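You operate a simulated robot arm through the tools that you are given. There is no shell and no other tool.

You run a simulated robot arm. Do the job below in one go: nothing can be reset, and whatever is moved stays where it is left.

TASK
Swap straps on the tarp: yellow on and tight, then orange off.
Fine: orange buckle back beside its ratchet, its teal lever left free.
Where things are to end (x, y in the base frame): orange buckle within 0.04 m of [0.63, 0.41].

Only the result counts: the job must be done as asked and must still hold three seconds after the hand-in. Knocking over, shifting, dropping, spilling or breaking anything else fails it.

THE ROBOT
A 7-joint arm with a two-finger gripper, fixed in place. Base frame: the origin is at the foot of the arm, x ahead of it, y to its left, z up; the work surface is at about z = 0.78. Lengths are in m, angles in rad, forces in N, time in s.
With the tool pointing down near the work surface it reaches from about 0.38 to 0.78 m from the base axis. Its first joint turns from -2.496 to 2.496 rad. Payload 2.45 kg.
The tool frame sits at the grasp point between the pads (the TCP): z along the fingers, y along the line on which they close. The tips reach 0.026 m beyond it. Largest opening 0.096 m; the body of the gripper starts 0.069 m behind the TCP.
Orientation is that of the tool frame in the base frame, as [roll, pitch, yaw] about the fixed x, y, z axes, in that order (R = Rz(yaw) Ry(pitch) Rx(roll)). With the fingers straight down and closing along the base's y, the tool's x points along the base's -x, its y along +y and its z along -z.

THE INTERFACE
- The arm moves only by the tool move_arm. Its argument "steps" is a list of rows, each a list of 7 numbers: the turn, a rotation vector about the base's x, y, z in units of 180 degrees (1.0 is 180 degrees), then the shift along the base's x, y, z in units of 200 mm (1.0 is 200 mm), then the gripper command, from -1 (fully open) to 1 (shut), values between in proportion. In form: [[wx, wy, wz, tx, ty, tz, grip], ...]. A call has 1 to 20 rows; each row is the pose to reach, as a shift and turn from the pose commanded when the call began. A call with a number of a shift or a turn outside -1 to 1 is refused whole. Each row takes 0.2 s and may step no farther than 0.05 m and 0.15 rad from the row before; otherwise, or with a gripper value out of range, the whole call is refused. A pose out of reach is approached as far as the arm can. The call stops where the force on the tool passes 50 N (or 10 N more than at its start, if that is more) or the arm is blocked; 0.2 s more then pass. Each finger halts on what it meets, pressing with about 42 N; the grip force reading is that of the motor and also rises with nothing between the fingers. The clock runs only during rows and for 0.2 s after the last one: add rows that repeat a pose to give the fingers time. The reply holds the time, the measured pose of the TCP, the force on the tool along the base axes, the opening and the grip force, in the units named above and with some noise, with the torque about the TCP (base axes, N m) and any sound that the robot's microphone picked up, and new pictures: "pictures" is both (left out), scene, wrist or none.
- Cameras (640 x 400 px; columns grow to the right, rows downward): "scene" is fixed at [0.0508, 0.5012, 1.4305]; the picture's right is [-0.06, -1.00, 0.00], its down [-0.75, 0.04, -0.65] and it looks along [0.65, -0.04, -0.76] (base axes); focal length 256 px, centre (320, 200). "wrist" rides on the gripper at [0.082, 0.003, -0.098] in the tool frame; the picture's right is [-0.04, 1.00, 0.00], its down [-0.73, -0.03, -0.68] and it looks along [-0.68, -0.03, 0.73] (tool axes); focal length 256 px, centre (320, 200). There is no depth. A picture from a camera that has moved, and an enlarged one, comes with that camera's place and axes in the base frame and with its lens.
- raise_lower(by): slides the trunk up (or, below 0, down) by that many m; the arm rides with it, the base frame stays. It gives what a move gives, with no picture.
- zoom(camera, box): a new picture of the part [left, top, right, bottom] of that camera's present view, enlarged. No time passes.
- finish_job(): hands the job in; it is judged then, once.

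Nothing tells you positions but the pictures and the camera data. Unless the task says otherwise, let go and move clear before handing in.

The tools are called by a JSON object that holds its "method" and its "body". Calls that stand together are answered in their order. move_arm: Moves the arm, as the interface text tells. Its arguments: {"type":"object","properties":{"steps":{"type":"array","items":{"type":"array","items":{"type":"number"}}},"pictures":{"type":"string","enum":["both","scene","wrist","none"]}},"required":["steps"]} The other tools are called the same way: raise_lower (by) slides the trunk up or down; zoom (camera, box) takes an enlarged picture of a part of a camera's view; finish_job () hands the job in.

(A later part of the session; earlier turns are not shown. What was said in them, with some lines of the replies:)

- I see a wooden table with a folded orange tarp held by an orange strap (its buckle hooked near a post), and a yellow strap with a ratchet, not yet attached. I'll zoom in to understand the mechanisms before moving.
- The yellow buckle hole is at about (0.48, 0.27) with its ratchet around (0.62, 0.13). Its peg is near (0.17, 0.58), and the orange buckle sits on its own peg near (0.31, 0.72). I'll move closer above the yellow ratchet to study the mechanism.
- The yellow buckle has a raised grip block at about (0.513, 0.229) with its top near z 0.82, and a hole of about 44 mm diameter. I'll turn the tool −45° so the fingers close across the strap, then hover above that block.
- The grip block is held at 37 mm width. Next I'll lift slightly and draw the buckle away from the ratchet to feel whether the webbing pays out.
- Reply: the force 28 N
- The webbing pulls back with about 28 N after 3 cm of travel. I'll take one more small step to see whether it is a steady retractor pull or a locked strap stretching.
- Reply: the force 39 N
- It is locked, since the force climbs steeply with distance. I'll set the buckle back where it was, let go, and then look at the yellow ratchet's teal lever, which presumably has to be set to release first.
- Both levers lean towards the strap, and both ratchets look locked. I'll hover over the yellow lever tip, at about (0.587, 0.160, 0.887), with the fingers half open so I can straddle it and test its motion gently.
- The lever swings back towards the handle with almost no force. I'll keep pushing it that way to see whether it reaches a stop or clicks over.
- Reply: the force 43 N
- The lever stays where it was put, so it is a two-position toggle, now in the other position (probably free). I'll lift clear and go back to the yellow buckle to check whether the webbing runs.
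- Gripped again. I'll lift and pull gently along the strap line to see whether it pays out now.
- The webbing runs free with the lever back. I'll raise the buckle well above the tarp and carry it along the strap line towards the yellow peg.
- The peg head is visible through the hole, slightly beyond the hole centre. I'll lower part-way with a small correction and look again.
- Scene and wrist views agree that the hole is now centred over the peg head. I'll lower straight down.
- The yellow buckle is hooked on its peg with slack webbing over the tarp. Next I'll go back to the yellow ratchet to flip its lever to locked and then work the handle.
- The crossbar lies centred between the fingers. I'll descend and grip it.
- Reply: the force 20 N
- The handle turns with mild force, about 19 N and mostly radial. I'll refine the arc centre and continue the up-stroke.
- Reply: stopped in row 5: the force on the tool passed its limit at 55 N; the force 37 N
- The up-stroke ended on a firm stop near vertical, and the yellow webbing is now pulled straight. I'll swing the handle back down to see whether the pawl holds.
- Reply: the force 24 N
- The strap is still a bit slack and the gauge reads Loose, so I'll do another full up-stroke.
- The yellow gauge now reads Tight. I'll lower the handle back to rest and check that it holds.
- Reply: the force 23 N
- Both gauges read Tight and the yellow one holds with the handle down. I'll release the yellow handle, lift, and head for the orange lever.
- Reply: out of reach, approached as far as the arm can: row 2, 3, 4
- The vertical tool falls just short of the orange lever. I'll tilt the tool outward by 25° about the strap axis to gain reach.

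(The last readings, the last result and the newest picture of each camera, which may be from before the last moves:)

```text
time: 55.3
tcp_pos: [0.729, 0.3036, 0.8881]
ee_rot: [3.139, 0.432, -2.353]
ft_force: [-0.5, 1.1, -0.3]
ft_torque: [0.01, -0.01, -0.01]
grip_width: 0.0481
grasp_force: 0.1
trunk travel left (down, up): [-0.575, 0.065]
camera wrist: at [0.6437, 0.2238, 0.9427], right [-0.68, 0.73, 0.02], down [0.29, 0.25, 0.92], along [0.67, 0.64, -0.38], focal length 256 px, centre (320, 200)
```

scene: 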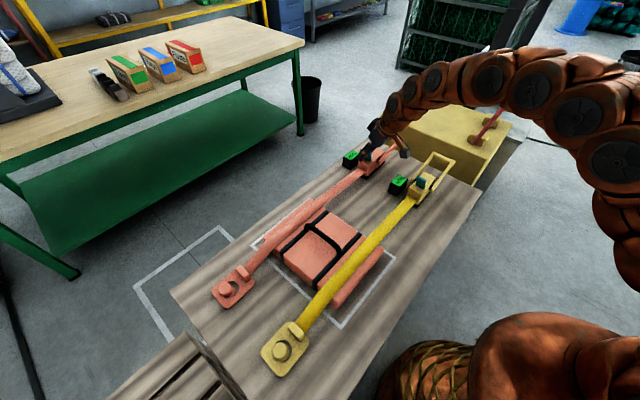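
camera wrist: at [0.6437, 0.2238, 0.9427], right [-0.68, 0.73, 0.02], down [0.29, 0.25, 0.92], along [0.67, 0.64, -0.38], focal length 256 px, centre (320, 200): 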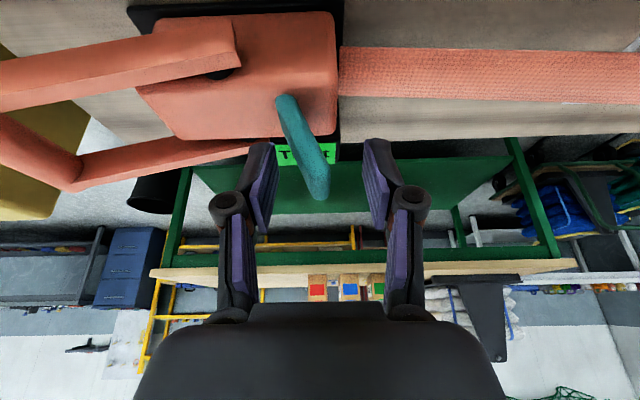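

{"method": "move_arm", "body": {"steps": [[0, 0, 0, 0.04, -0.04, 0, 0], [0, 0, 0, 0.08, -0.08, 0, 0], [0, 0, 0, 0.11, -0.11, 0, 0], [0, 0, 0, 0.14, -0.14, 0, 0], [0, 0, 0, 0.165, -0.165, 0, 0], [0, 0, 0, 0.184, -0.184, 0, 0]]}}

{"method": "zoom", "body": {"camera": "scene", "box": [340, 120, 480, 220]}}

```text
time: 56.7
tcp_pos: [0.7639, 0.2679, 0.8873]
ee_rot: [3.139, 0.431, -2.35]
ft_force: [-4.1, 8.8, 0.7]
ft_torque: [0.25, 0.1, -0.11]
grip_width: 0.0534
grasp_force: 3.7
trunk travel left (down, up): [-0.575, 0.065]
camera wrist: at [0.6792, 0.1886, 0.9418], right [-0.69, 0.73, 0.02], down [0.29, 0.25, 0.92], along [0.67, 0.64, -0.38], focal length 256 px, centre (320, 200)
```

scene: 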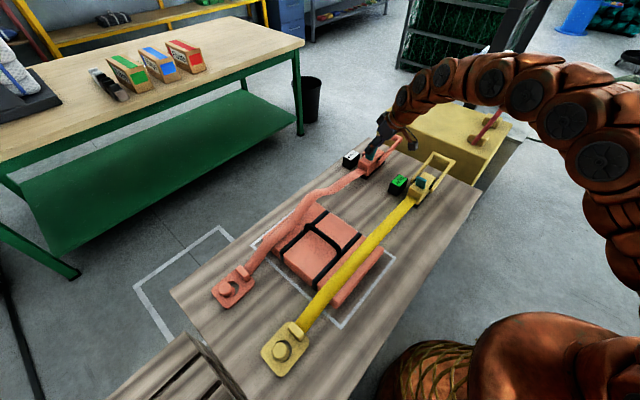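
wrist: 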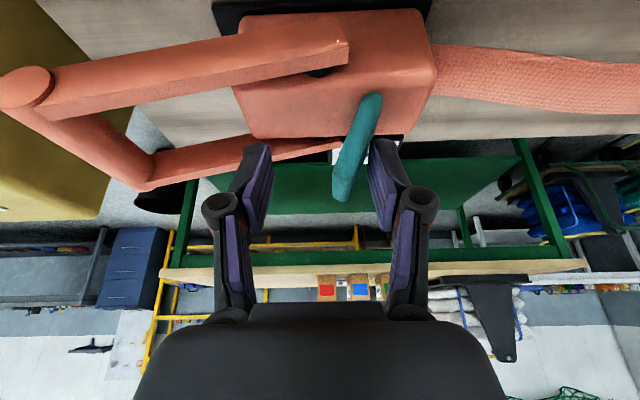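

```text
4.00 times, centred on (410, 170) of scene
camera zoom: at [0.0508, 0.5012, 1.4305], right [-0.06, -1.0, 0.0], down [-0.75, 0.04, -0.65], along [0.65, -0.04, -0.76], focal length 1023 px, centre (-40, 320)
```

zoom: 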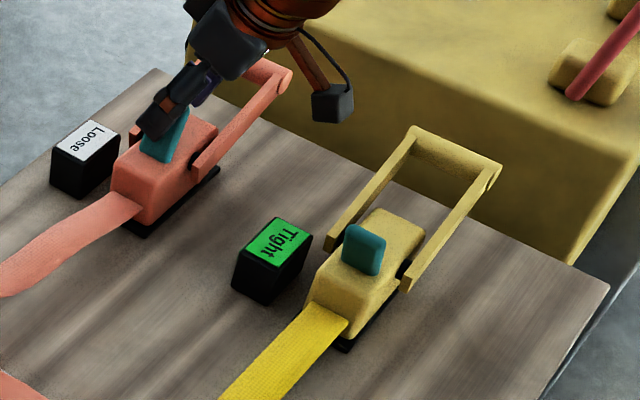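

Orange now reads Loose and its lever rests back in the free position, while yellow stays Tight. I'll back away from the lever, lift, straighten the tool and check that the lever stays.

{"method": "move_arm", "body": {"steps": [[0, 0, 0, -0.028, 0.028, 0, 0], [0, 0, 0, -0.028, 0.028, 0.15, 0], [0, 0, 0, -0.028, 0.028, 0.35, 0], [0, 0, 0, -0.1, 0.06, 0.5, 0], [-0.025, 0.025, 0, -0.28, 0.12, 0.51, 0], [-0.05, 0.05, 0, -0.46, 0.2, 0.51, 0], [-0.075, 0.075, 0, -0.62, 0.27, 0.51, 0], [-0.0982, 0.0982, 0, -0.73, 0.32, 0.51, 0]]}}

{"method": "zoom", "body": {"camera": "scene", "box": [340, 120, 480, 220]}}

{"method": "zoom", "body": {"camera": "scene", "box": [200, 250, 270, 310]}}

```text
time: 58.5
tcp_pos: [0.6187, 0.3281, 0.9883]
ee_rot: [3.138, -0.005, -2.355]
ft_force: [0.5, 0.2, 0.8]
ft_torque: [-0.01, 0.01, 0.01]
grip_width: 0.048
grasp_force: 0.2
trunk travel left (down, up): [-0.575, 0.065]
camera wrist: at [0.5585, 0.2735, 1.0868], right [-0.68, 0.73, 0.0], down [0.54, 0.5, 0.67], along [0.49, 0.46, -0.74], focal length 256 px, centre (320, 200)
```

scene: 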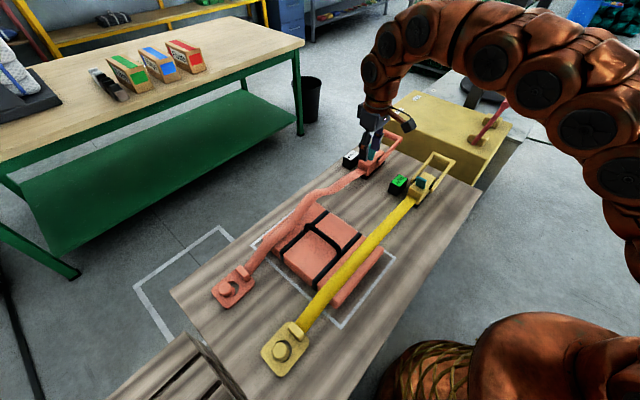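
wrist: 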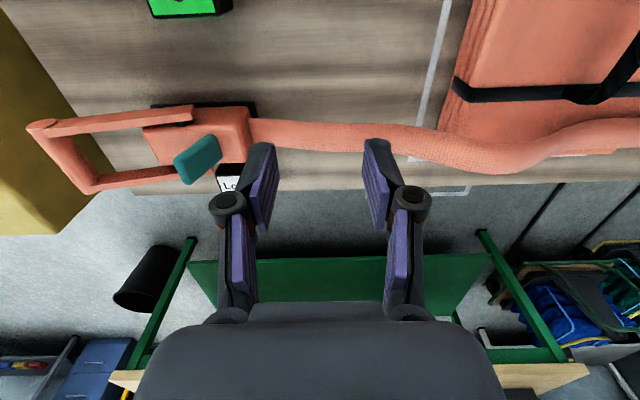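

```text
4.00 times, centred on (410, 170) of scene
camera zoom: at [0.0508, 0.5012, 1.4305], right [-0.06, -1.0, 0.0], down [-0.75, 0.04, -0.65], along [0.65, -0.04, -0.76], focal length 1023 px, centre (-40, 320)
```

zoom: 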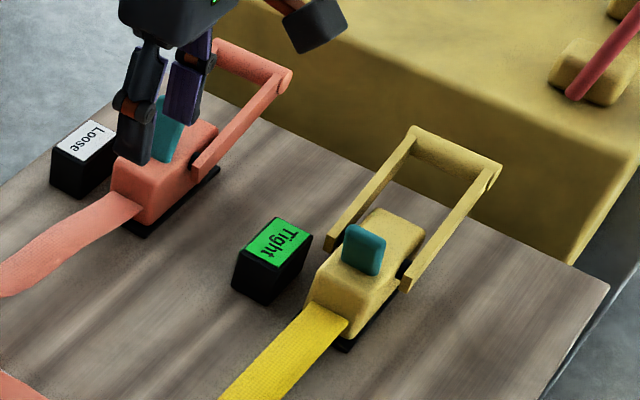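

```text
6.67 times, centred on (235, 280) of scene
camera zoom: at [0.0508, 0.5012, 1.4305], right [-0.06, -1.0, 0.0], down [-0.75, 0.04, -0.65], along [0.65, -0.04, -0.76], focal length 1705 px, centre (887, -333)
```

zoom: 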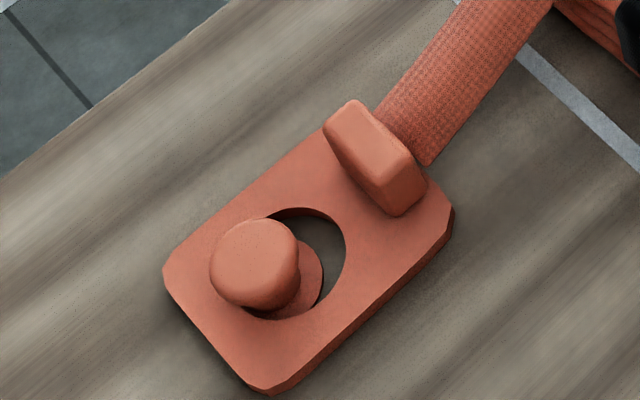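

The lever stayed back and yellow still holds. Now I'll travel to the orange buckle, at about (0.354, 0.684), with the tool turned to close across the strap.

{"method": "move_arm", "body": {"steps": [[0, 0, -0.0417, -0.113, 0.145, 0, -0.2], [0, 0, -0.0833, -0.227, 0.289, 0, -0.4], [0, 0, -0.125, -0.34, 0.434, 0, -0.6], [0, 0, -0.1667, -0.453, 0.578, 0, -0.8], [0, 0, -0.2083, -0.567, 0.723, 0, -1], [0, 0, -0.25, -0.68, 0.8675, 0, -1]], "pictures": "none"}}

{"method": "move_arm", "body": {"steps": [[0, 0, -0.0417, -0.113, 0.145, 0, -1], [0, 0, -0.0833, -0.227, 0.289, 0, -1], [0, 0, -0.125, -0.34, 0.434, 0, -1], [0, 0, -0.1667, -0.453, 0.578, 0, -1], [0, 0, -0.2083, -0.567, 0.723, -0.1, -1], [0, 0, -0.25, -0.68, 0.8675, -0.2, -1], [0, 0, -0.25, -0.68, 0.8675, -0.3, -1]]}}

```text
time: 59.9
tcp_pos: [0.4819, 0.5049, 0.9878]
ee_rot: [3.136, -0.006, 3.141]
ft_force: [0.2, -1.5, 0.5]
ft_torque: [0.04, 0.02, 0.01]
grip_width: 0.0961
grasp_force: 0.2
trunk travel left (down, up): [-0.575, 0.065]
```

```text
time: 61.5
tcp_pos: [0.3494, 0.6755, 0.9234]
ee_rot: [-3.138, -0.001, 2.356]
ft_force: [3.1, -0.5, -0.5]
ft_torque: [0.0, 0.27, -0.01]
grip_width: 0.0956
grasp_force: 0.0
out of reach, approached as far as the arm can: row 6, 7
trunk travel left (down, up): [-0.575, 0.065]
camera wrist: at [0.2934, 0.7355, 1.0216], right [0.74, 0.68, 0.0], down [0.5, -0.54, 0.68], along [0.46, -0.5, -0.73], focal length 256 px, centre (320, 200)
```

scene: 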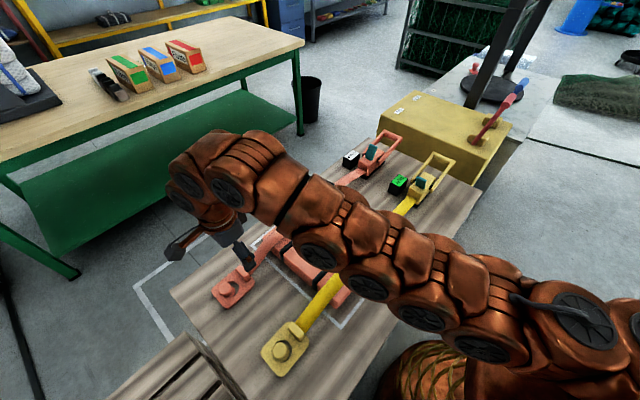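
wrist: 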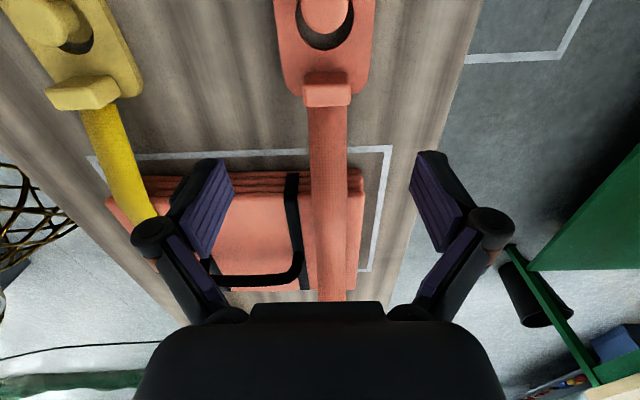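

{"method": "zoom", "body": {"camera": "scene", "box": [150, 110, 470, 380]}}

{"method": "zoom", "body": {"camera": "wrist", "box": [230, 0, 410, 130]}}

```text
1.48 times, centred on (310, 245) of scene
camera zoom: at [0.0508, 0.5012, 1.4305], right [-0.06, -1.0, 0.0], down [-0.75, 0.04, -0.65], along [0.65, -0.04, -0.76], focal length 379 px, centre (335, 133)
```

zoom: 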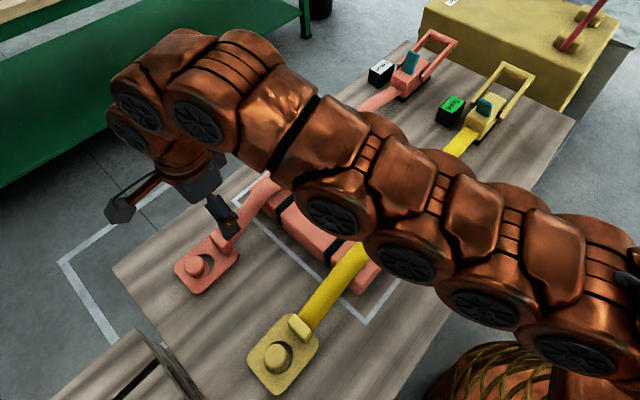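

```text
3.08 times, centred on (320, 65) of wrist
camera zoom: at [0.2934, 0.7355, 1.0216], right [0.74, 0.68, 0.0], down [0.5, -0.54, 0.68], along [0.46, -0.5, -0.73], focal length 788 px, centre (320, 615)
```

zoom: 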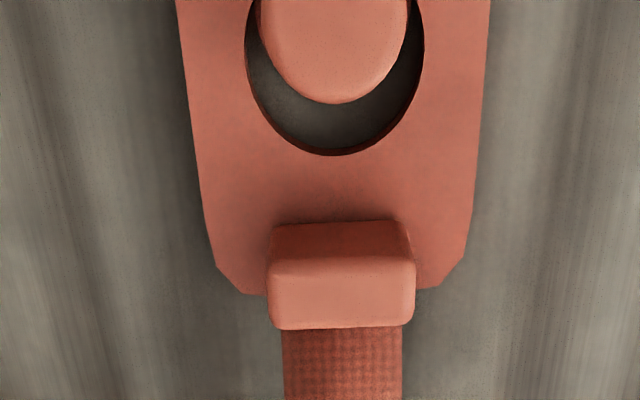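

{"method": "move_arm", "body": {"steps": [[0, 0, 0, 0.0, 0.0, -0.12, -1], [0, 0, 0, 0.013, 0.018, -0.27, -1], [0, 0, 0, 0.013, 0.018, -0.27, -1]]}}

```text
time: 62.3
tcp_pos: [0.3478, 0.673, 0.8726]
ee_rot: [3.138, -0.005, 2.358]
ft_force: [0.3, 0.4, 0.2]
ft_torque: [-0.02, -0.01, 0.0]
grip_width: 0.0963
grasp_force: 0.1
trunk travel left (down, up): [-0.575, 0.065]
camera wrist: at [0.2919, 0.7328, 0.9711], right [0.73, 0.68, 0.0], down [0.5, -0.54, 0.68], along [0.46, -0.49, -0.74], focal length 256 px, centre (320, 200)
```

scene: 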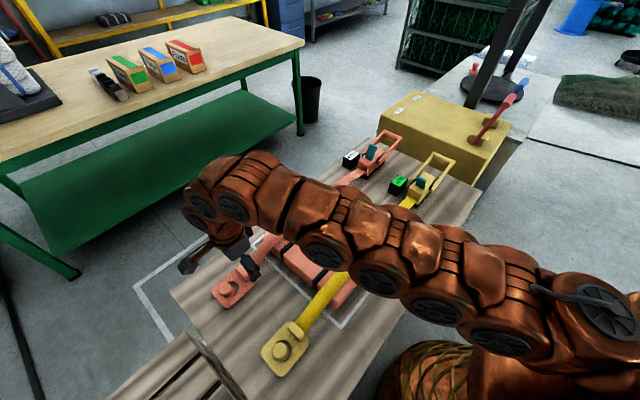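
wrist: 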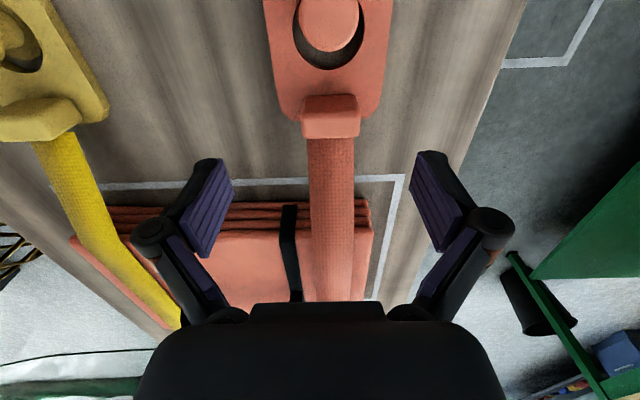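

{"method": "move_arm", "body": {"steps": [[0, 0, 0, 0.012, 0.012, -0.08, -1], [0, 0, 0, 0.023, 0.023, -0.17, -1], [0, 0, 0, 0.023, 0.023, -0.24, -1], [0, 0, 0, 0.023, 0.023, -0.24, -1]]}}

```text
time: 63.3
tcp_pos: [0.3538, 0.6802, 0.8259]
ee_rot: [3.137, -0.008, 2.359]
ft_force: [0.0, 0.0, -0.3]
ft_torque: [0.01, 0.0, 0.01]
grip_width: 0.096
grasp_force: 0.1
trunk travel left (down, up): [-0.575, 0.065]
camera wrist: at [0.2974, 0.7394, 0.9244], right [0.73, 0.68, 0.01], down [0.5, -0.54, 0.68], along [0.46, -0.49, -0.74], focal length 256 px, centre (320, 200)
```

scene: 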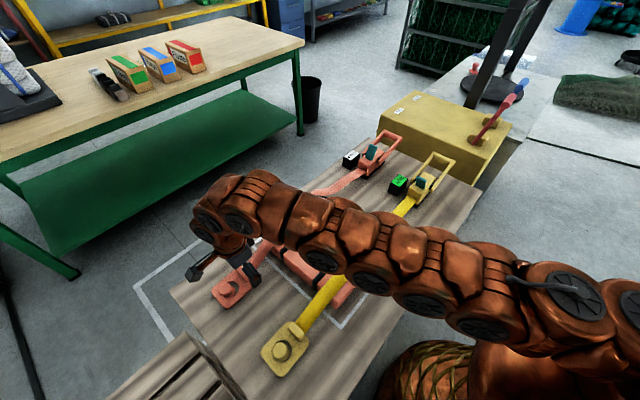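
wrist: 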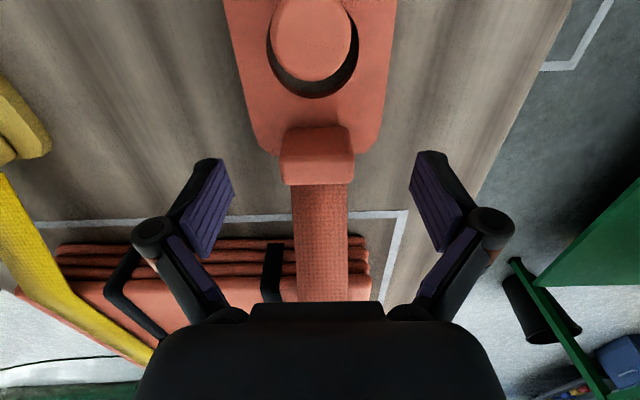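

{"method": "move_arm", "body": {"steps": [[0, 0, 0, 0.007, -0.007, -0.04, -1], [0, 0, 0, 0.007, -0.007, -0.04, 1], [0, 0, 0, 0.007, -0.007, -0.04, 1], [0, 0, 0, 0.007, -0.007, -0.04, 1], [0, 0, 0, 0.007, -0.007, -0.04, 1], [0, 0, 0, 0.007, -0.007, -0.04, 1]]}}

{"method": "zoom", "body": {"camera": "wrist", "box": [220, 0, 420, 125]}}

```text
time: 64.7
tcp_pos: [0.356, 0.6774, 0.8183]
ee_rot: [3.137, -0.006, 2.358]
ft_force: [0.0, -0.8, 0.4]
ft_torque: [-0.04, 0.05, 0.01]
grip_width: 0.0376
grasp_force: 42.1
trunk travel left (down, up): [-0.575, 0.065]
camera wrist: at [0.2987, 0.7377, 0.9165], right [0.73, 0.68, 0.0], down [0.5, -0.54, 0.68], along [0.46, -0.49, -0.74], focal length 256 px, centre (320, 200)
```

scene: 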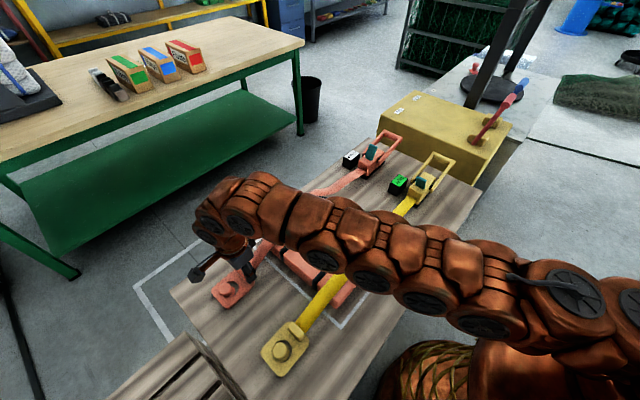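
wrist: 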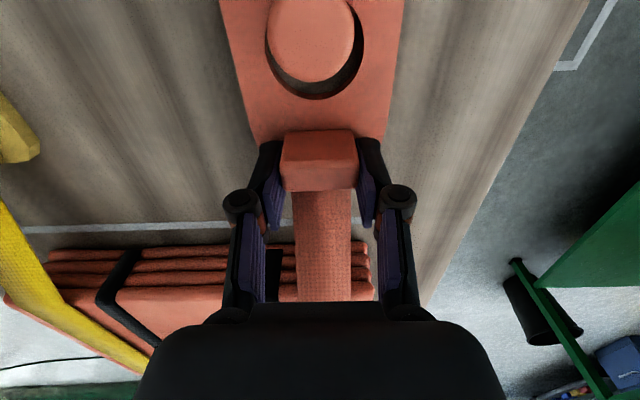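

```text
3.20 times, centred on (320, 62) of wrist
camera zoom: at [0.2987, 0.7377, 0.9165], right [0.73, 0.68, 0.0], down [0.5, -0.54, 0.68], along [0.46, -0.49, -0.74], focal length 819 px, centre (320, 640)
```

zoom: 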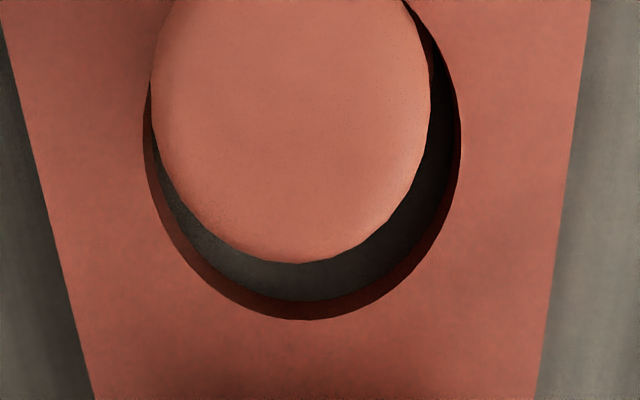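

Gripped. The plate sits about 6 mm towards the ratchet relative to the peg head, so I'll slide it outward first to free it from under the head.

{"method": "move_arm", "body": {"steps": [[0, 0, 0, -0.01, 0.005, 0.008, 1], [0, 0, 0, -0.02, 0.01, 0.01, 1], [0, 0, 0, -0.028, 0.014, 0.01, 1], [0, 0, 0, -0.028, 0.014, 0.01, 1]], "pictures": "wrist"}}

{"method": "zoom", "body": {"camera": "wrist", "box": [220, 0, 420, 125]}}

{"method": "zoom", "body": {"camera": "scene", "box": [200, 250, 270, 310]}}

```text
time: 65.7
tcp_pos: [0.3496, 0.6801, 0.8196]
ee_rot: [3.137, -0.005, 2.358]
ft_force: [-0.5, -0.3, 0.8]
ft_torque: [-0.03, -0.05, -0.01]
grip_width: 0.0372
grasp_force: 42.4
trunk travel left (down, up): [-0.575, 0.065]
camera wrist: at [0.293, 0.7404, 0.9184], right [0.73, 0.68, 0.0], down [0.5, -0.54, 0.68], along [0.46, -0.49, -0.74], focal length 256 px, centre (320, 200)
```

wrist: 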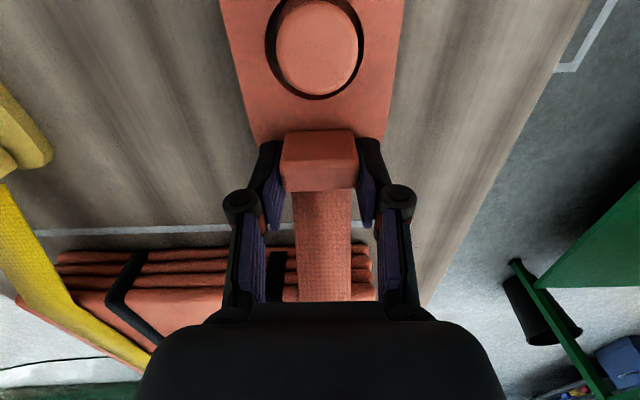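

```text
3.20 times, centred on (320, 62) of wrist
camera zoom: at [0.293, 0.7404, 0.9184], right [0.73, 0.68, 0.0], down [0.5, -0.54, 0.68], along [0.46, -0.49, -0.74], focal length 819 px, centre (320, 640)
```

zoom: 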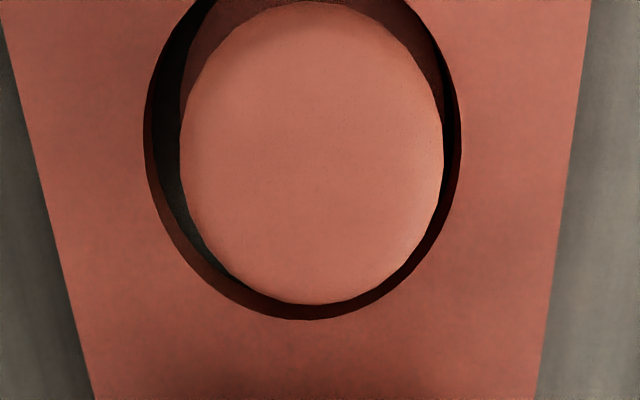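

```text
6.67 times, centred on (235, 280) of scene
camera zoom: at [0.0508, 0.5012, 1.4305], right [-0.06, -1.0, 0.0], down [-0.75, 0.04, -0.65], along [0.65, -0.04, -0.76], focal length 1705 px, centre (887, -333)
```

zoom: 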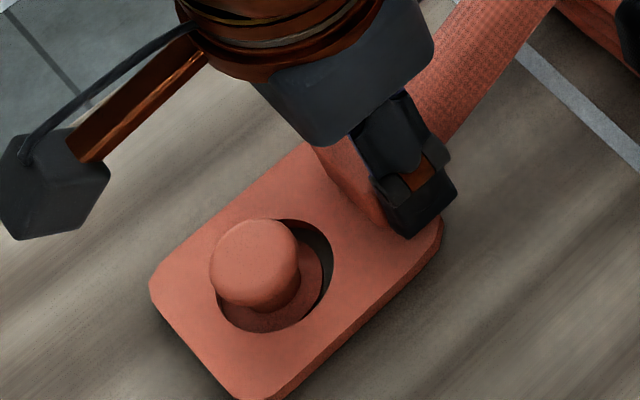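

The hole is now centred on the peg. I'll lift straight up, watching the force.

{"method": "move_arm", "body": {"steps": [[0, 0, 0, 0, 0, 0.03, 1], [0, 0, 0, 0, 0, 0.07, 1], [0, 0, 0, 0, 0, 0.12, 1], [0, 0, 0, 0, 0, 0.18, 1], [0, 0, 0, 0, 0, 0.26, 1], [0, 0, 0, 0, 0, 0.36, 1]]}}

```text
time: 67.1
tcp_pos: [0.3512, 0.6793, 0.892]
ee_rot: [3.138, -0.004, 2.358]
ft_force: [0.6, 0.2, -0.8]
ft_torque: [0.0, -0.01, 0.01]
grip_width: 0.0372
grasp_force: 42.0
trunk travel left (down, up): [-0.575, 0.065]
camera wrist: at [0.2939, 0.7388, 0.9912], right [0.73, 0.68, 0.0], down [0.5, -0.54, 0.68], along [0.46, -0.49, -0.74], focal length 256 px, centre (320, 200)
```

scene: 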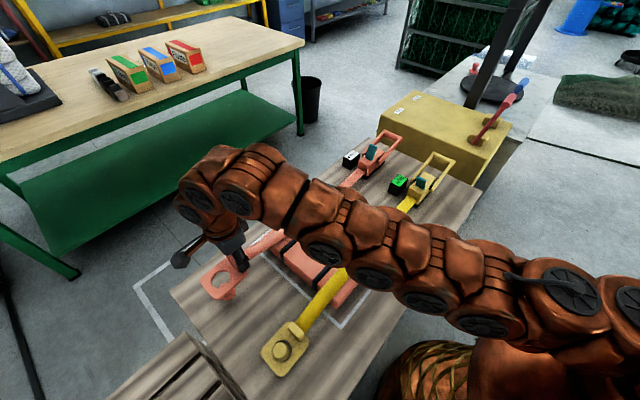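
wrist: 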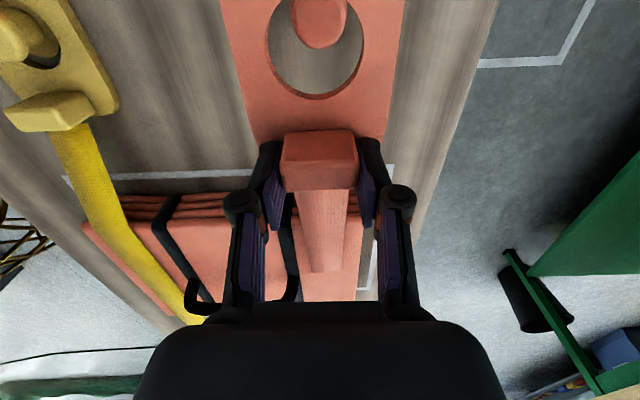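

Unhooked with no resistance. I'll raise it above the tarp and carry it back along the strap line towards the orange ratchet.

{"method": "move_arm", "body": {"steps": [[0, 0, 0, 0.02, -0.02, 0.15, 1], [0, 0, 0, 0.08, -0.08, 0.3, 1], [0, 0, 0, 0.2, -0.2, 0.425, 1], [0, 0, 0, 0.35, -0.35, 0.425, 1], [0, 0, 0, 0.5, -0.5, 0.425, 1], [0, 0, 0, 0.65, -0.65, 0.425, 1], [0, 0, 0, 0.8, -0.8, 0.425, 1]]}}

```text
time: 68.7
tcp_pos: [0.5098, 0.5201, 0.9768]
ee_rot: [3.138, -0.003, 2.361]
ft_force: [-0.7, 0.0, -0.7]
ft_torque: [-0.06, -0.07, 0.0]
grip_width: 0.0374
grasp_force: 42.1
out of reach, approached as far as the arm can: row 1, 2
trunk travel left (down, up): [-0.575, 0.065]
camera wrist: at [0.4529, 0.5801, 1.0748], right [0.73, 0.68, 0.0], down [0.5, -0.54, 0.68], along [0.46, -0.49, -0.74], focal length 256 px, centre (320, 200)
```

scene: 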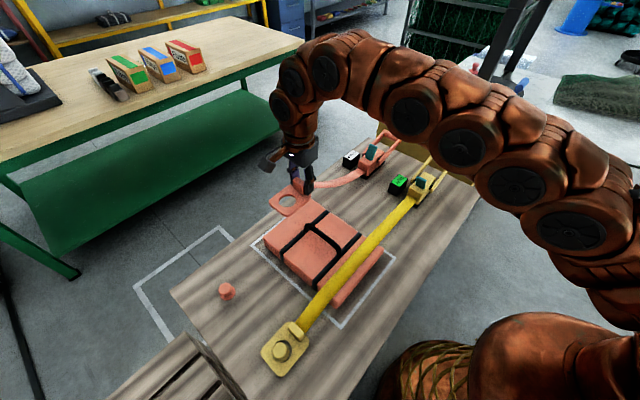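
wrist: 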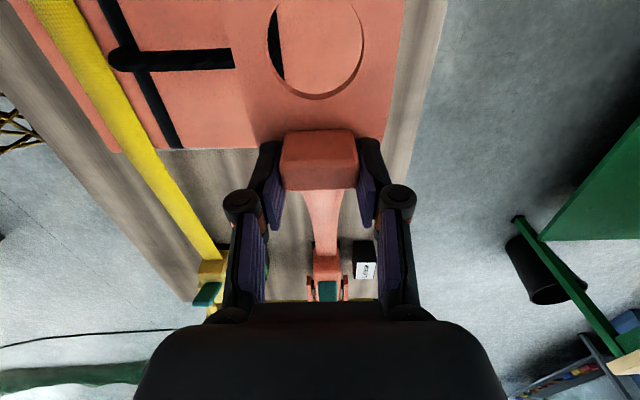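

{"method": "move_arm", "body": {"steps": [[0, 0, 0, 0.15, -0.145, 0, 1], [0, 0, 0, 0.3, -0.29, 0, 1], [0, 0, 0, 0.45, -0.43, 0, 1], [0, 0, 0, 0.6, -0.575, -0.05, 1], [0, 0, 0, 0.71, -0.68, -0.2, 1], [0, 0, 0, 0.7545, -0.7205, -0.35, 1], [0, 0, 0, 0.7545, -0.7205, -0.45, 1]]}}

{"method": "zoom", "body": {"camera": "scene", "box": [290, 110, 470, 230]}}

```text
time: 70.3
tcp_pos: [0.6613, 0.3748, 0.8873]
ee_rot: [3.137, -0.007, 2.36]
ft_force: [-0.2, -0.8, -1.7]
ft_torque: [-0.03, -0.06, 0.04]
grip_width: 0.0372
grasp_force: 41.8
trunk travel left (down, up): [-0.575, 0.065]
camera wrist: at [0.6039, 0.4351, 0.9857], right [0.73, 0.68, 0.0], down [0.5, -0.54, 0.68], along [0.46, -0.49, -0.74], focal length 256 px, centre (320, 200)
```

scene: 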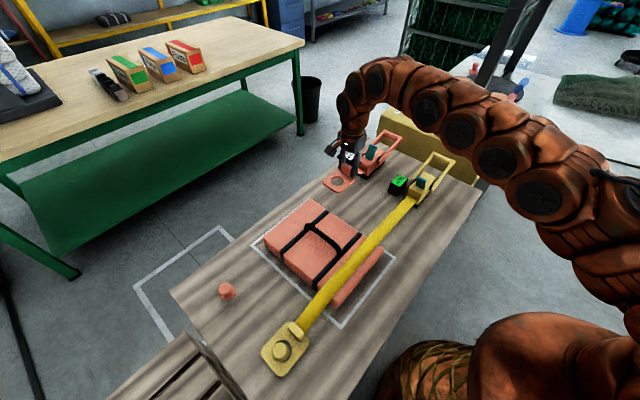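
wrist: 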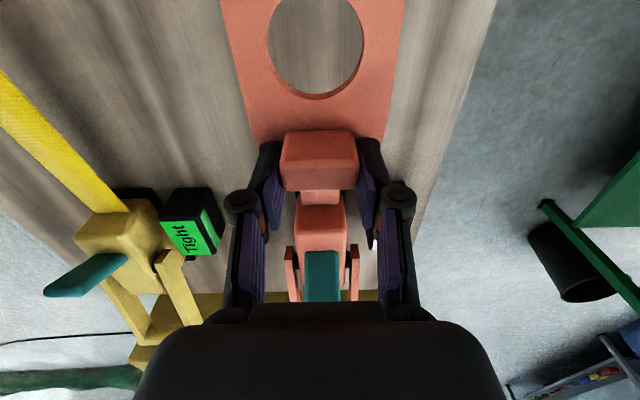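

```text
3.33 times, centred on (380, 170) of scene
camera zoom: at [0.0508, 0.5012, 1.4305], right [-0.06, -1.0, 0.0], down [-0.75, 0.04, -0.65], along [0.65, -0.04, -0.76], focal length 853 px, centre (120, 300)
```

zoom: 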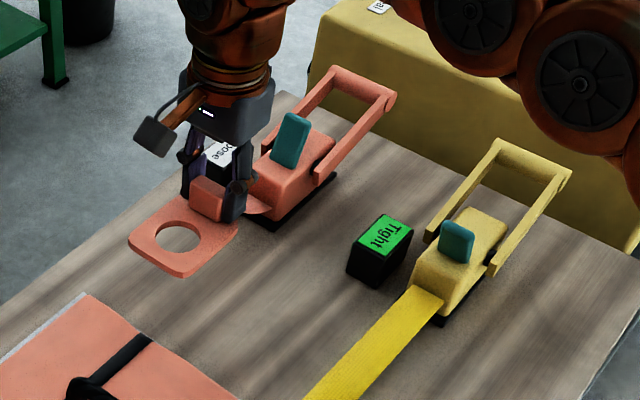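

Now above the target spot with the buckle hole at about (0.62, 0.41). I'll nudge slightly, lower to the table and release.

{"method": "move_arm", "body": {"steps": [[0, 0, 0, 0.012, -0.003, -0.1, 1], [0, 0, 0, 0.025, -0.005, -0.2, 1], [0, 0, 0, 0.025, -0.005, -0.28, 1], [0, 0, 0, 0.025, -0.005, -0.325, 1], [0, 0, 0, 0.025, -0.005, -0.335, 1], [0, 0, 0, 0.025, -0.005, -0.335, 1]]}}

{"method": "zoom", "body": {"camera": "scene", "box": [290, 110, 470, 230]}}

```text
time: 71.7
tcp_pos: [0.6669, 0.3752, 0.8206]
ee_rot: [3.138, -0.004, 2.358]
ft_force: [0.7, 0.7, -1.6]
ft_torque: [-0.06, -0.01, -0.04]
grip_width: 0.0372
grasp_force: 41.9
trunk travel left (down, up): [-0.575, 0.065]
camera wrist: at [0.6091, 0.435, 0.9189], right [0.73, 0.68, 0.0], down [0.5, -0.54, 0.68], along [0.46, -0.49, -0.74], focal length 256 px, centre (320, 200)
```

scene: 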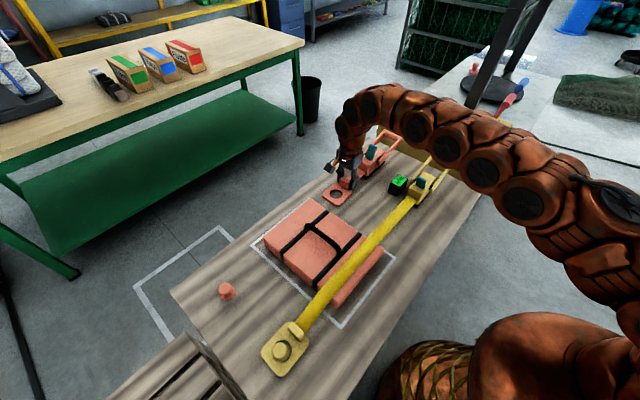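
wrist: 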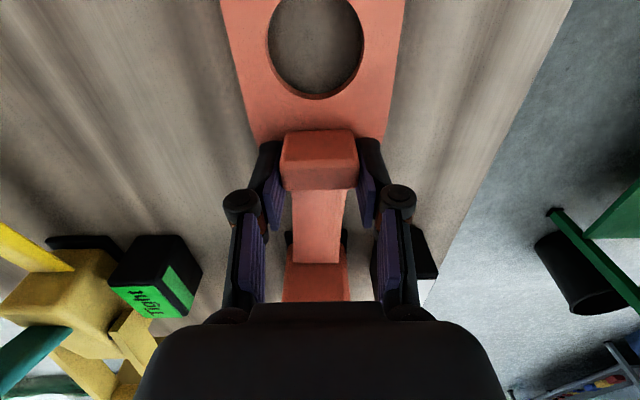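

```text
3.33 times, centred on (380, 170) of scene
camera zoom: at [0.0508, 0.5012, 1.4305], right [-0.06, -1.0, 0.0], down [-0.75, 0.04, -0.65], along [0.65, -0.04, -0.76], focal length 853 px, centre (120, 300)
```

zoom: 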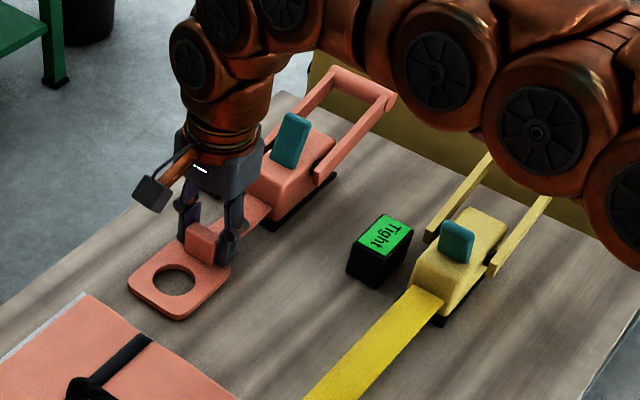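

{"method": "move_arm", "body": {"steps": [[0, 0, 0, 0, 0, -0.008, 1], [0, 0, 0, 0, 0, -0.008, 0.5], [0, 0, 0, 0, 0, -0.008, 0], [0, 0, 0, 0, 0, -0.008, -0.4], [0, 0, 0, 0, 0, -0.008, -0.4], [0, 0, 0, 0, 0, 0.05, -0.4], [0, 0, 0, 0, 0, 0.15, -0.4], [0, 0, 0, -0.04, -0.04, 0.3, -0.4], [0, 0, 0, -0.12, -0.12, 0.5, -0.4], [0, 0, 0, -0.25, -0.2, 0.65, -0.4], [0, 0, 0, -0.42, -0.25, 0.8, -0.4], [0, 0, 0, -0.6, -0.3, 0.95, -0.4]]}}

{"method": "zoom", "body": {"camera": "scene", "box": [290, 110, 470, 230]}}

{"method": "zoom", "body": {"camera": "scene", "box": [200, 190, 400, 380]}}

```text
time: 74.3
tcp_pos: [0.5431, 0.3133, 1.0116]
ee_rot: [3.139, -0.006, 2.359]
ft_force: [1.1, 0.4, -0.2]
ft_torque: [0.0, 0.07, 0.0]
grip_width: 0.0673
grasp_force: 0.1
trunk travel left (down, up): [-0.575, 0.065]
camera wrist: at [0.486, 0.3731, 1.1099], right [0.73, 0.68, 0.0], down [0.5, -0.54, 0.68], along [0.46, -0.49, -0.74], focal length 256 px, centre (320, 200)
```

scene: 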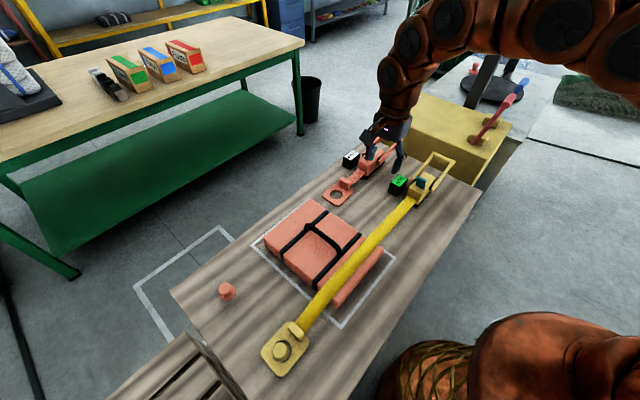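
wrist: 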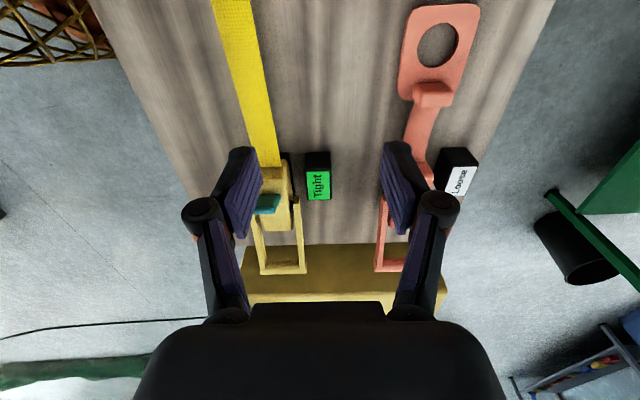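

```text
3.33 times, centred on (380, 170) of scene
camera zoom: at [0.0508, 0.5012, 1.4305], right [-0.06, -1.0, 0.0], down [-0.75, 0.04, -0.65], along [0.65, -0.04, -0.76], focal length 853 px, centre (120, 300)
```

zoom: 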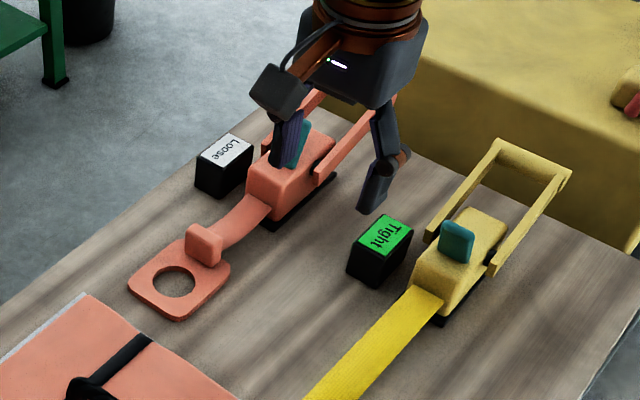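

```text
2.11 times, centred on (300, 285) of scene
camera zoom: at [0.0508, 0.5012, 1.4305], right [-0.06, -1.0, 0.0], down [-0.75, 0.04, -0.65], along [0.65, -0.04, -0.76], focal length 539 px, centre (362, 21)
```

zoom: 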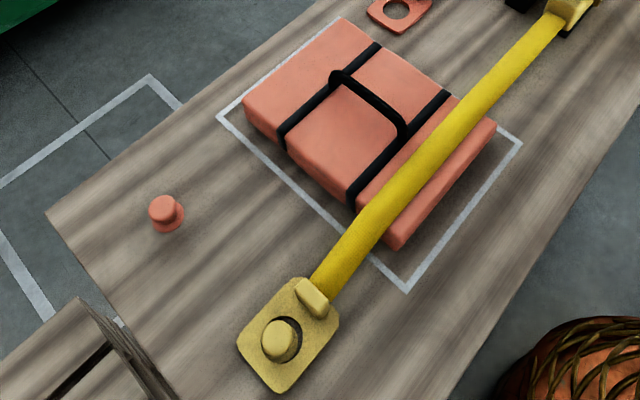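

The orange buckle rests at about (0.625, 0.41), yellow still reads Tight and the tarp has not moved. I'll retreat to near the start pose and make a final check of both levers and gauges.

{"method": "move_arm", "body": {"steps": [[0, 0, 0.04, -0.08, -0.09, 0.15, -0.6], [0, 0, 0.08, -0.16, -0.18, 0.3, -0.8], [0, 0, 0.12, -0.24, -0.27, 0.45, -1], [0, 0, 0.16, -0.32, -0.36, 0.6, -1], [0, 0, 0.2, -0.4, -0.44, 0.75, -1], [0, 0, 0.24, -0.47, -0.53, 0.85, -1], [0, 0, 0.25, -0.47, -0.53, 0.9, -1], [0, 0, 0.25, -0.47, -0.53, 0.9, -1], [0, 0, 0.25, -0.47, -0.53, 0.9, -1], [0, 0, 0.25, -0.47, -0.53, 0.9, -1], [0, 0, 0.25, -0.47, -0.53, 0.9, -1], [0, 0, 0.25, -0.47, -0.53, 0.9, -1], [0, 0, 0.25, -0.47, -0.53, 0.9, -1], [0, 0, 0.25, -0.47, -0.53, 0.9, -1]]}}

{"method": "zoom", "body": {"camera": "scene", "box": [310, 110, 470, 230]}}

{"method": "zoom", "body": {"camera": "scene", "box": [255, 310, 325, 380]}}

{"method": "zoom", "body": {"camera": "wrist", "box": [200, 0, 460, 240]}}

```text
time: 77.3
tcp_pos: [0.4497, 0.2092, 1.1903]
ee_rot: [3.135, -0.003, -3.14]
ft_force: [0.0, 0.0, 0.0]
ft_torque: [0.01, -0.01, -0.02]
grip_width: 0.0958
grasp_force: 0.1
trunk travel left (down, up): [-0.575, 0.065]
camera wrist: at [0.3671, 0.2117, 1.2889], right [0.04, 1.0, 0.0], down [0.74, -0.03, 0.68], along [0.68, -0.02, -0.74], focal length 256 px, centre (320, 200)
```

scene: 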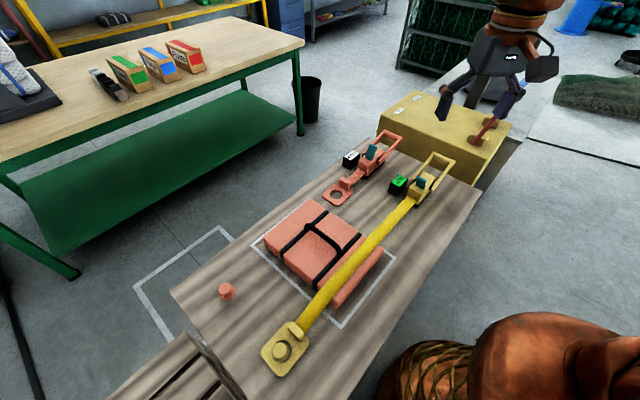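
wrist: 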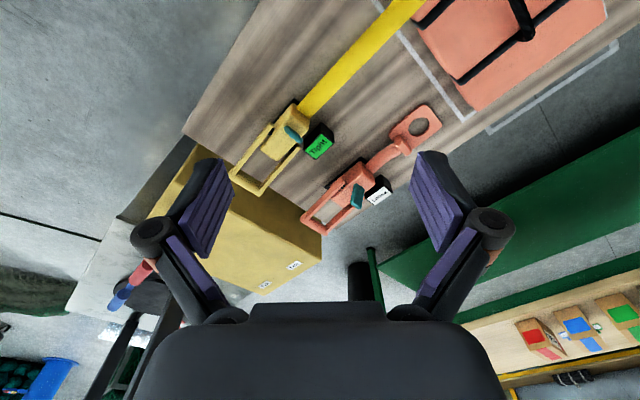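

```text
3.33 times, centred on (390, 170) of scene
camera zoom: at [0.0508, 0.5012, 1.4305], right [-0.06, -1.0, 0.0], down [-0.75, 0.04, -0.65], along [0.65, -0.04, -0.76], focal length 853 px, centre (87, 300)
```

zoom: 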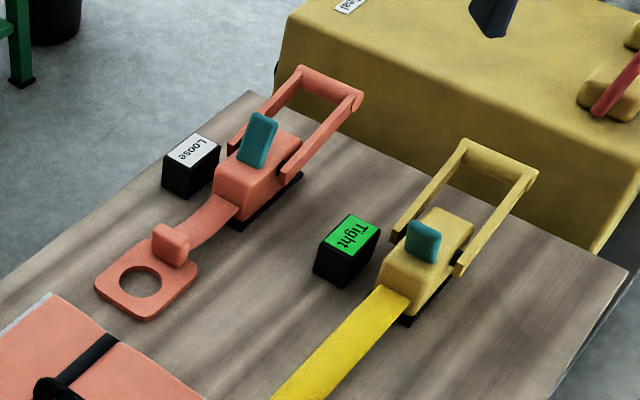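

```text
5.71 times, centred on (290, 345) of scene
camera zoom: at [0.0508, 0.5012, 1.4305], right [-0.06, -1.0, 0.0], down [-0.75, 0.04, -0.65], along [0.65, -0.04, -0.76], focal length 1462 px, centre (491, -629)
```

zoom: 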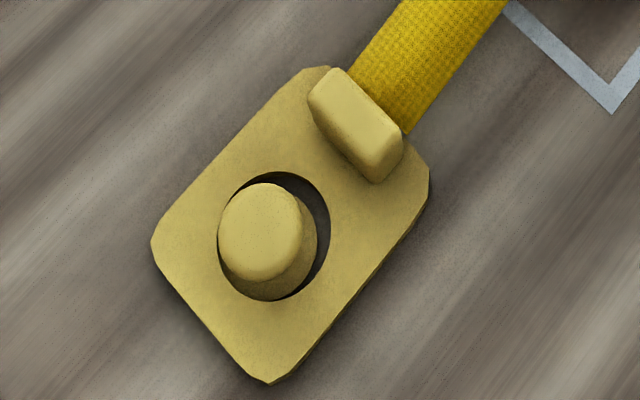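

```text
1.67 times, centred on (330, 120) of wrist
camera zoom: at [0.3671, 0.2117, 1.2889], right [0.04, 1.0, 0.0], down [0.74, -0.03, 0.68], along [0.68, -0.02, -0.74], focal length 427 px, centre (303, 333)
```

zoom: 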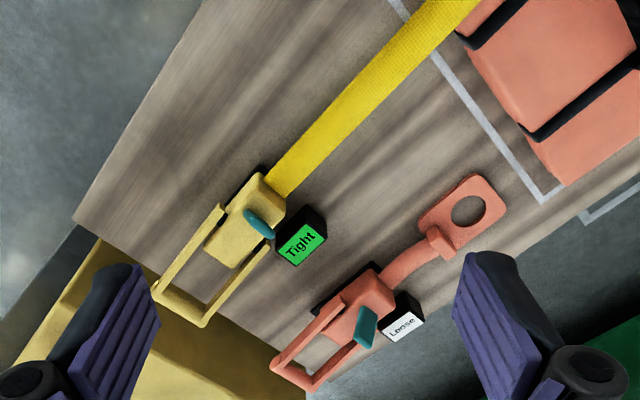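

{"method": "zoom", "body": {"camera": "scene", "box": [205, 275, 245, 305]}}

{"method": "zoom", "body": {"camera": "scene", "box": [260, 320, 310, 380]}}

```text
13.33 times, centred on (225, 290) of scene
camera zoom: at [0.0508, 0.5012, 1.4305], right [-0.06, -1.0, 0.0], down [-0.75, 0.04, -0.65], along [0.65, -0.04, -0.76], focal length 3411 px, centre (1587, -1000)
```

zoom: 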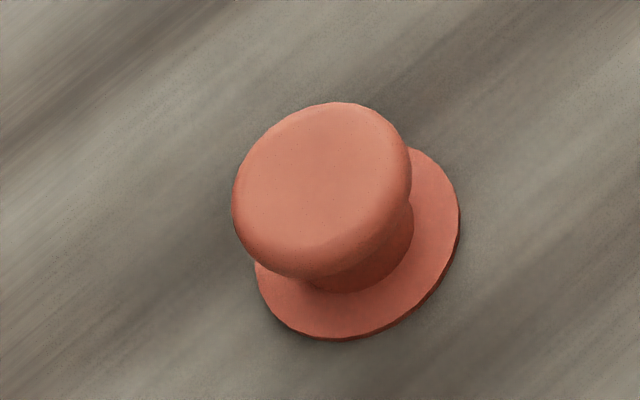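

```text
6.67 times, centred on (285, 350) of scene
camera zoom: at [0.0508, 0.5012, 1.4305], right [-0.06, -1.0, 0.0], down [-0.75, 0.04, -0.65], along [0.65, -0.04, -0.76], focal length 1705 px, centre (553, -800)
```

zoom: 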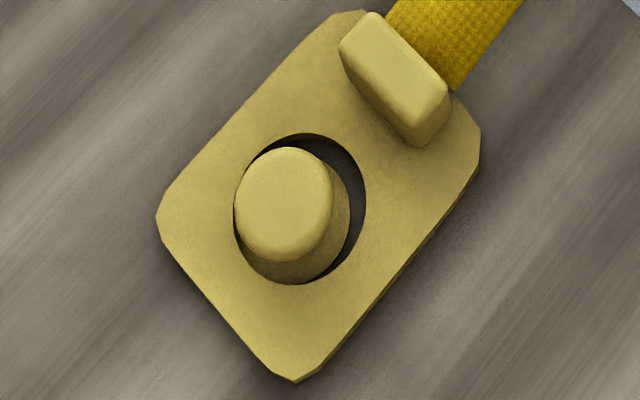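

{"method": "finish_job", "body": {}}

```text
The job is handed in.
```

The swap is done and handed in: the yellow strap is on and tight, and the orange strap is off. I don't have the judging result.

- **Yellow:** The buckle is on its peg and the lever is locked. The gauge has read Tight since the second handle stroke, including after orange came off. The plate seems to sit around the peg's base flange instead of up under the head, as orange did. It held steady there, so I did not reseat it, because that would have meant loosening yellow with orange already off.
- **Orange:** I only released it once yellow read Tight. By the pictures, the buckle is at about (0.625, 0.41), roughly 0.5–1 cm from the target. Its gauge reads Loose.
- **Orange lever:** I took "left free" to mean the release position, so the teal lever is pushed back and stays there.

The tarp did not move in the pictures, nothing was knocked over, and the arm is back at its starting pose.
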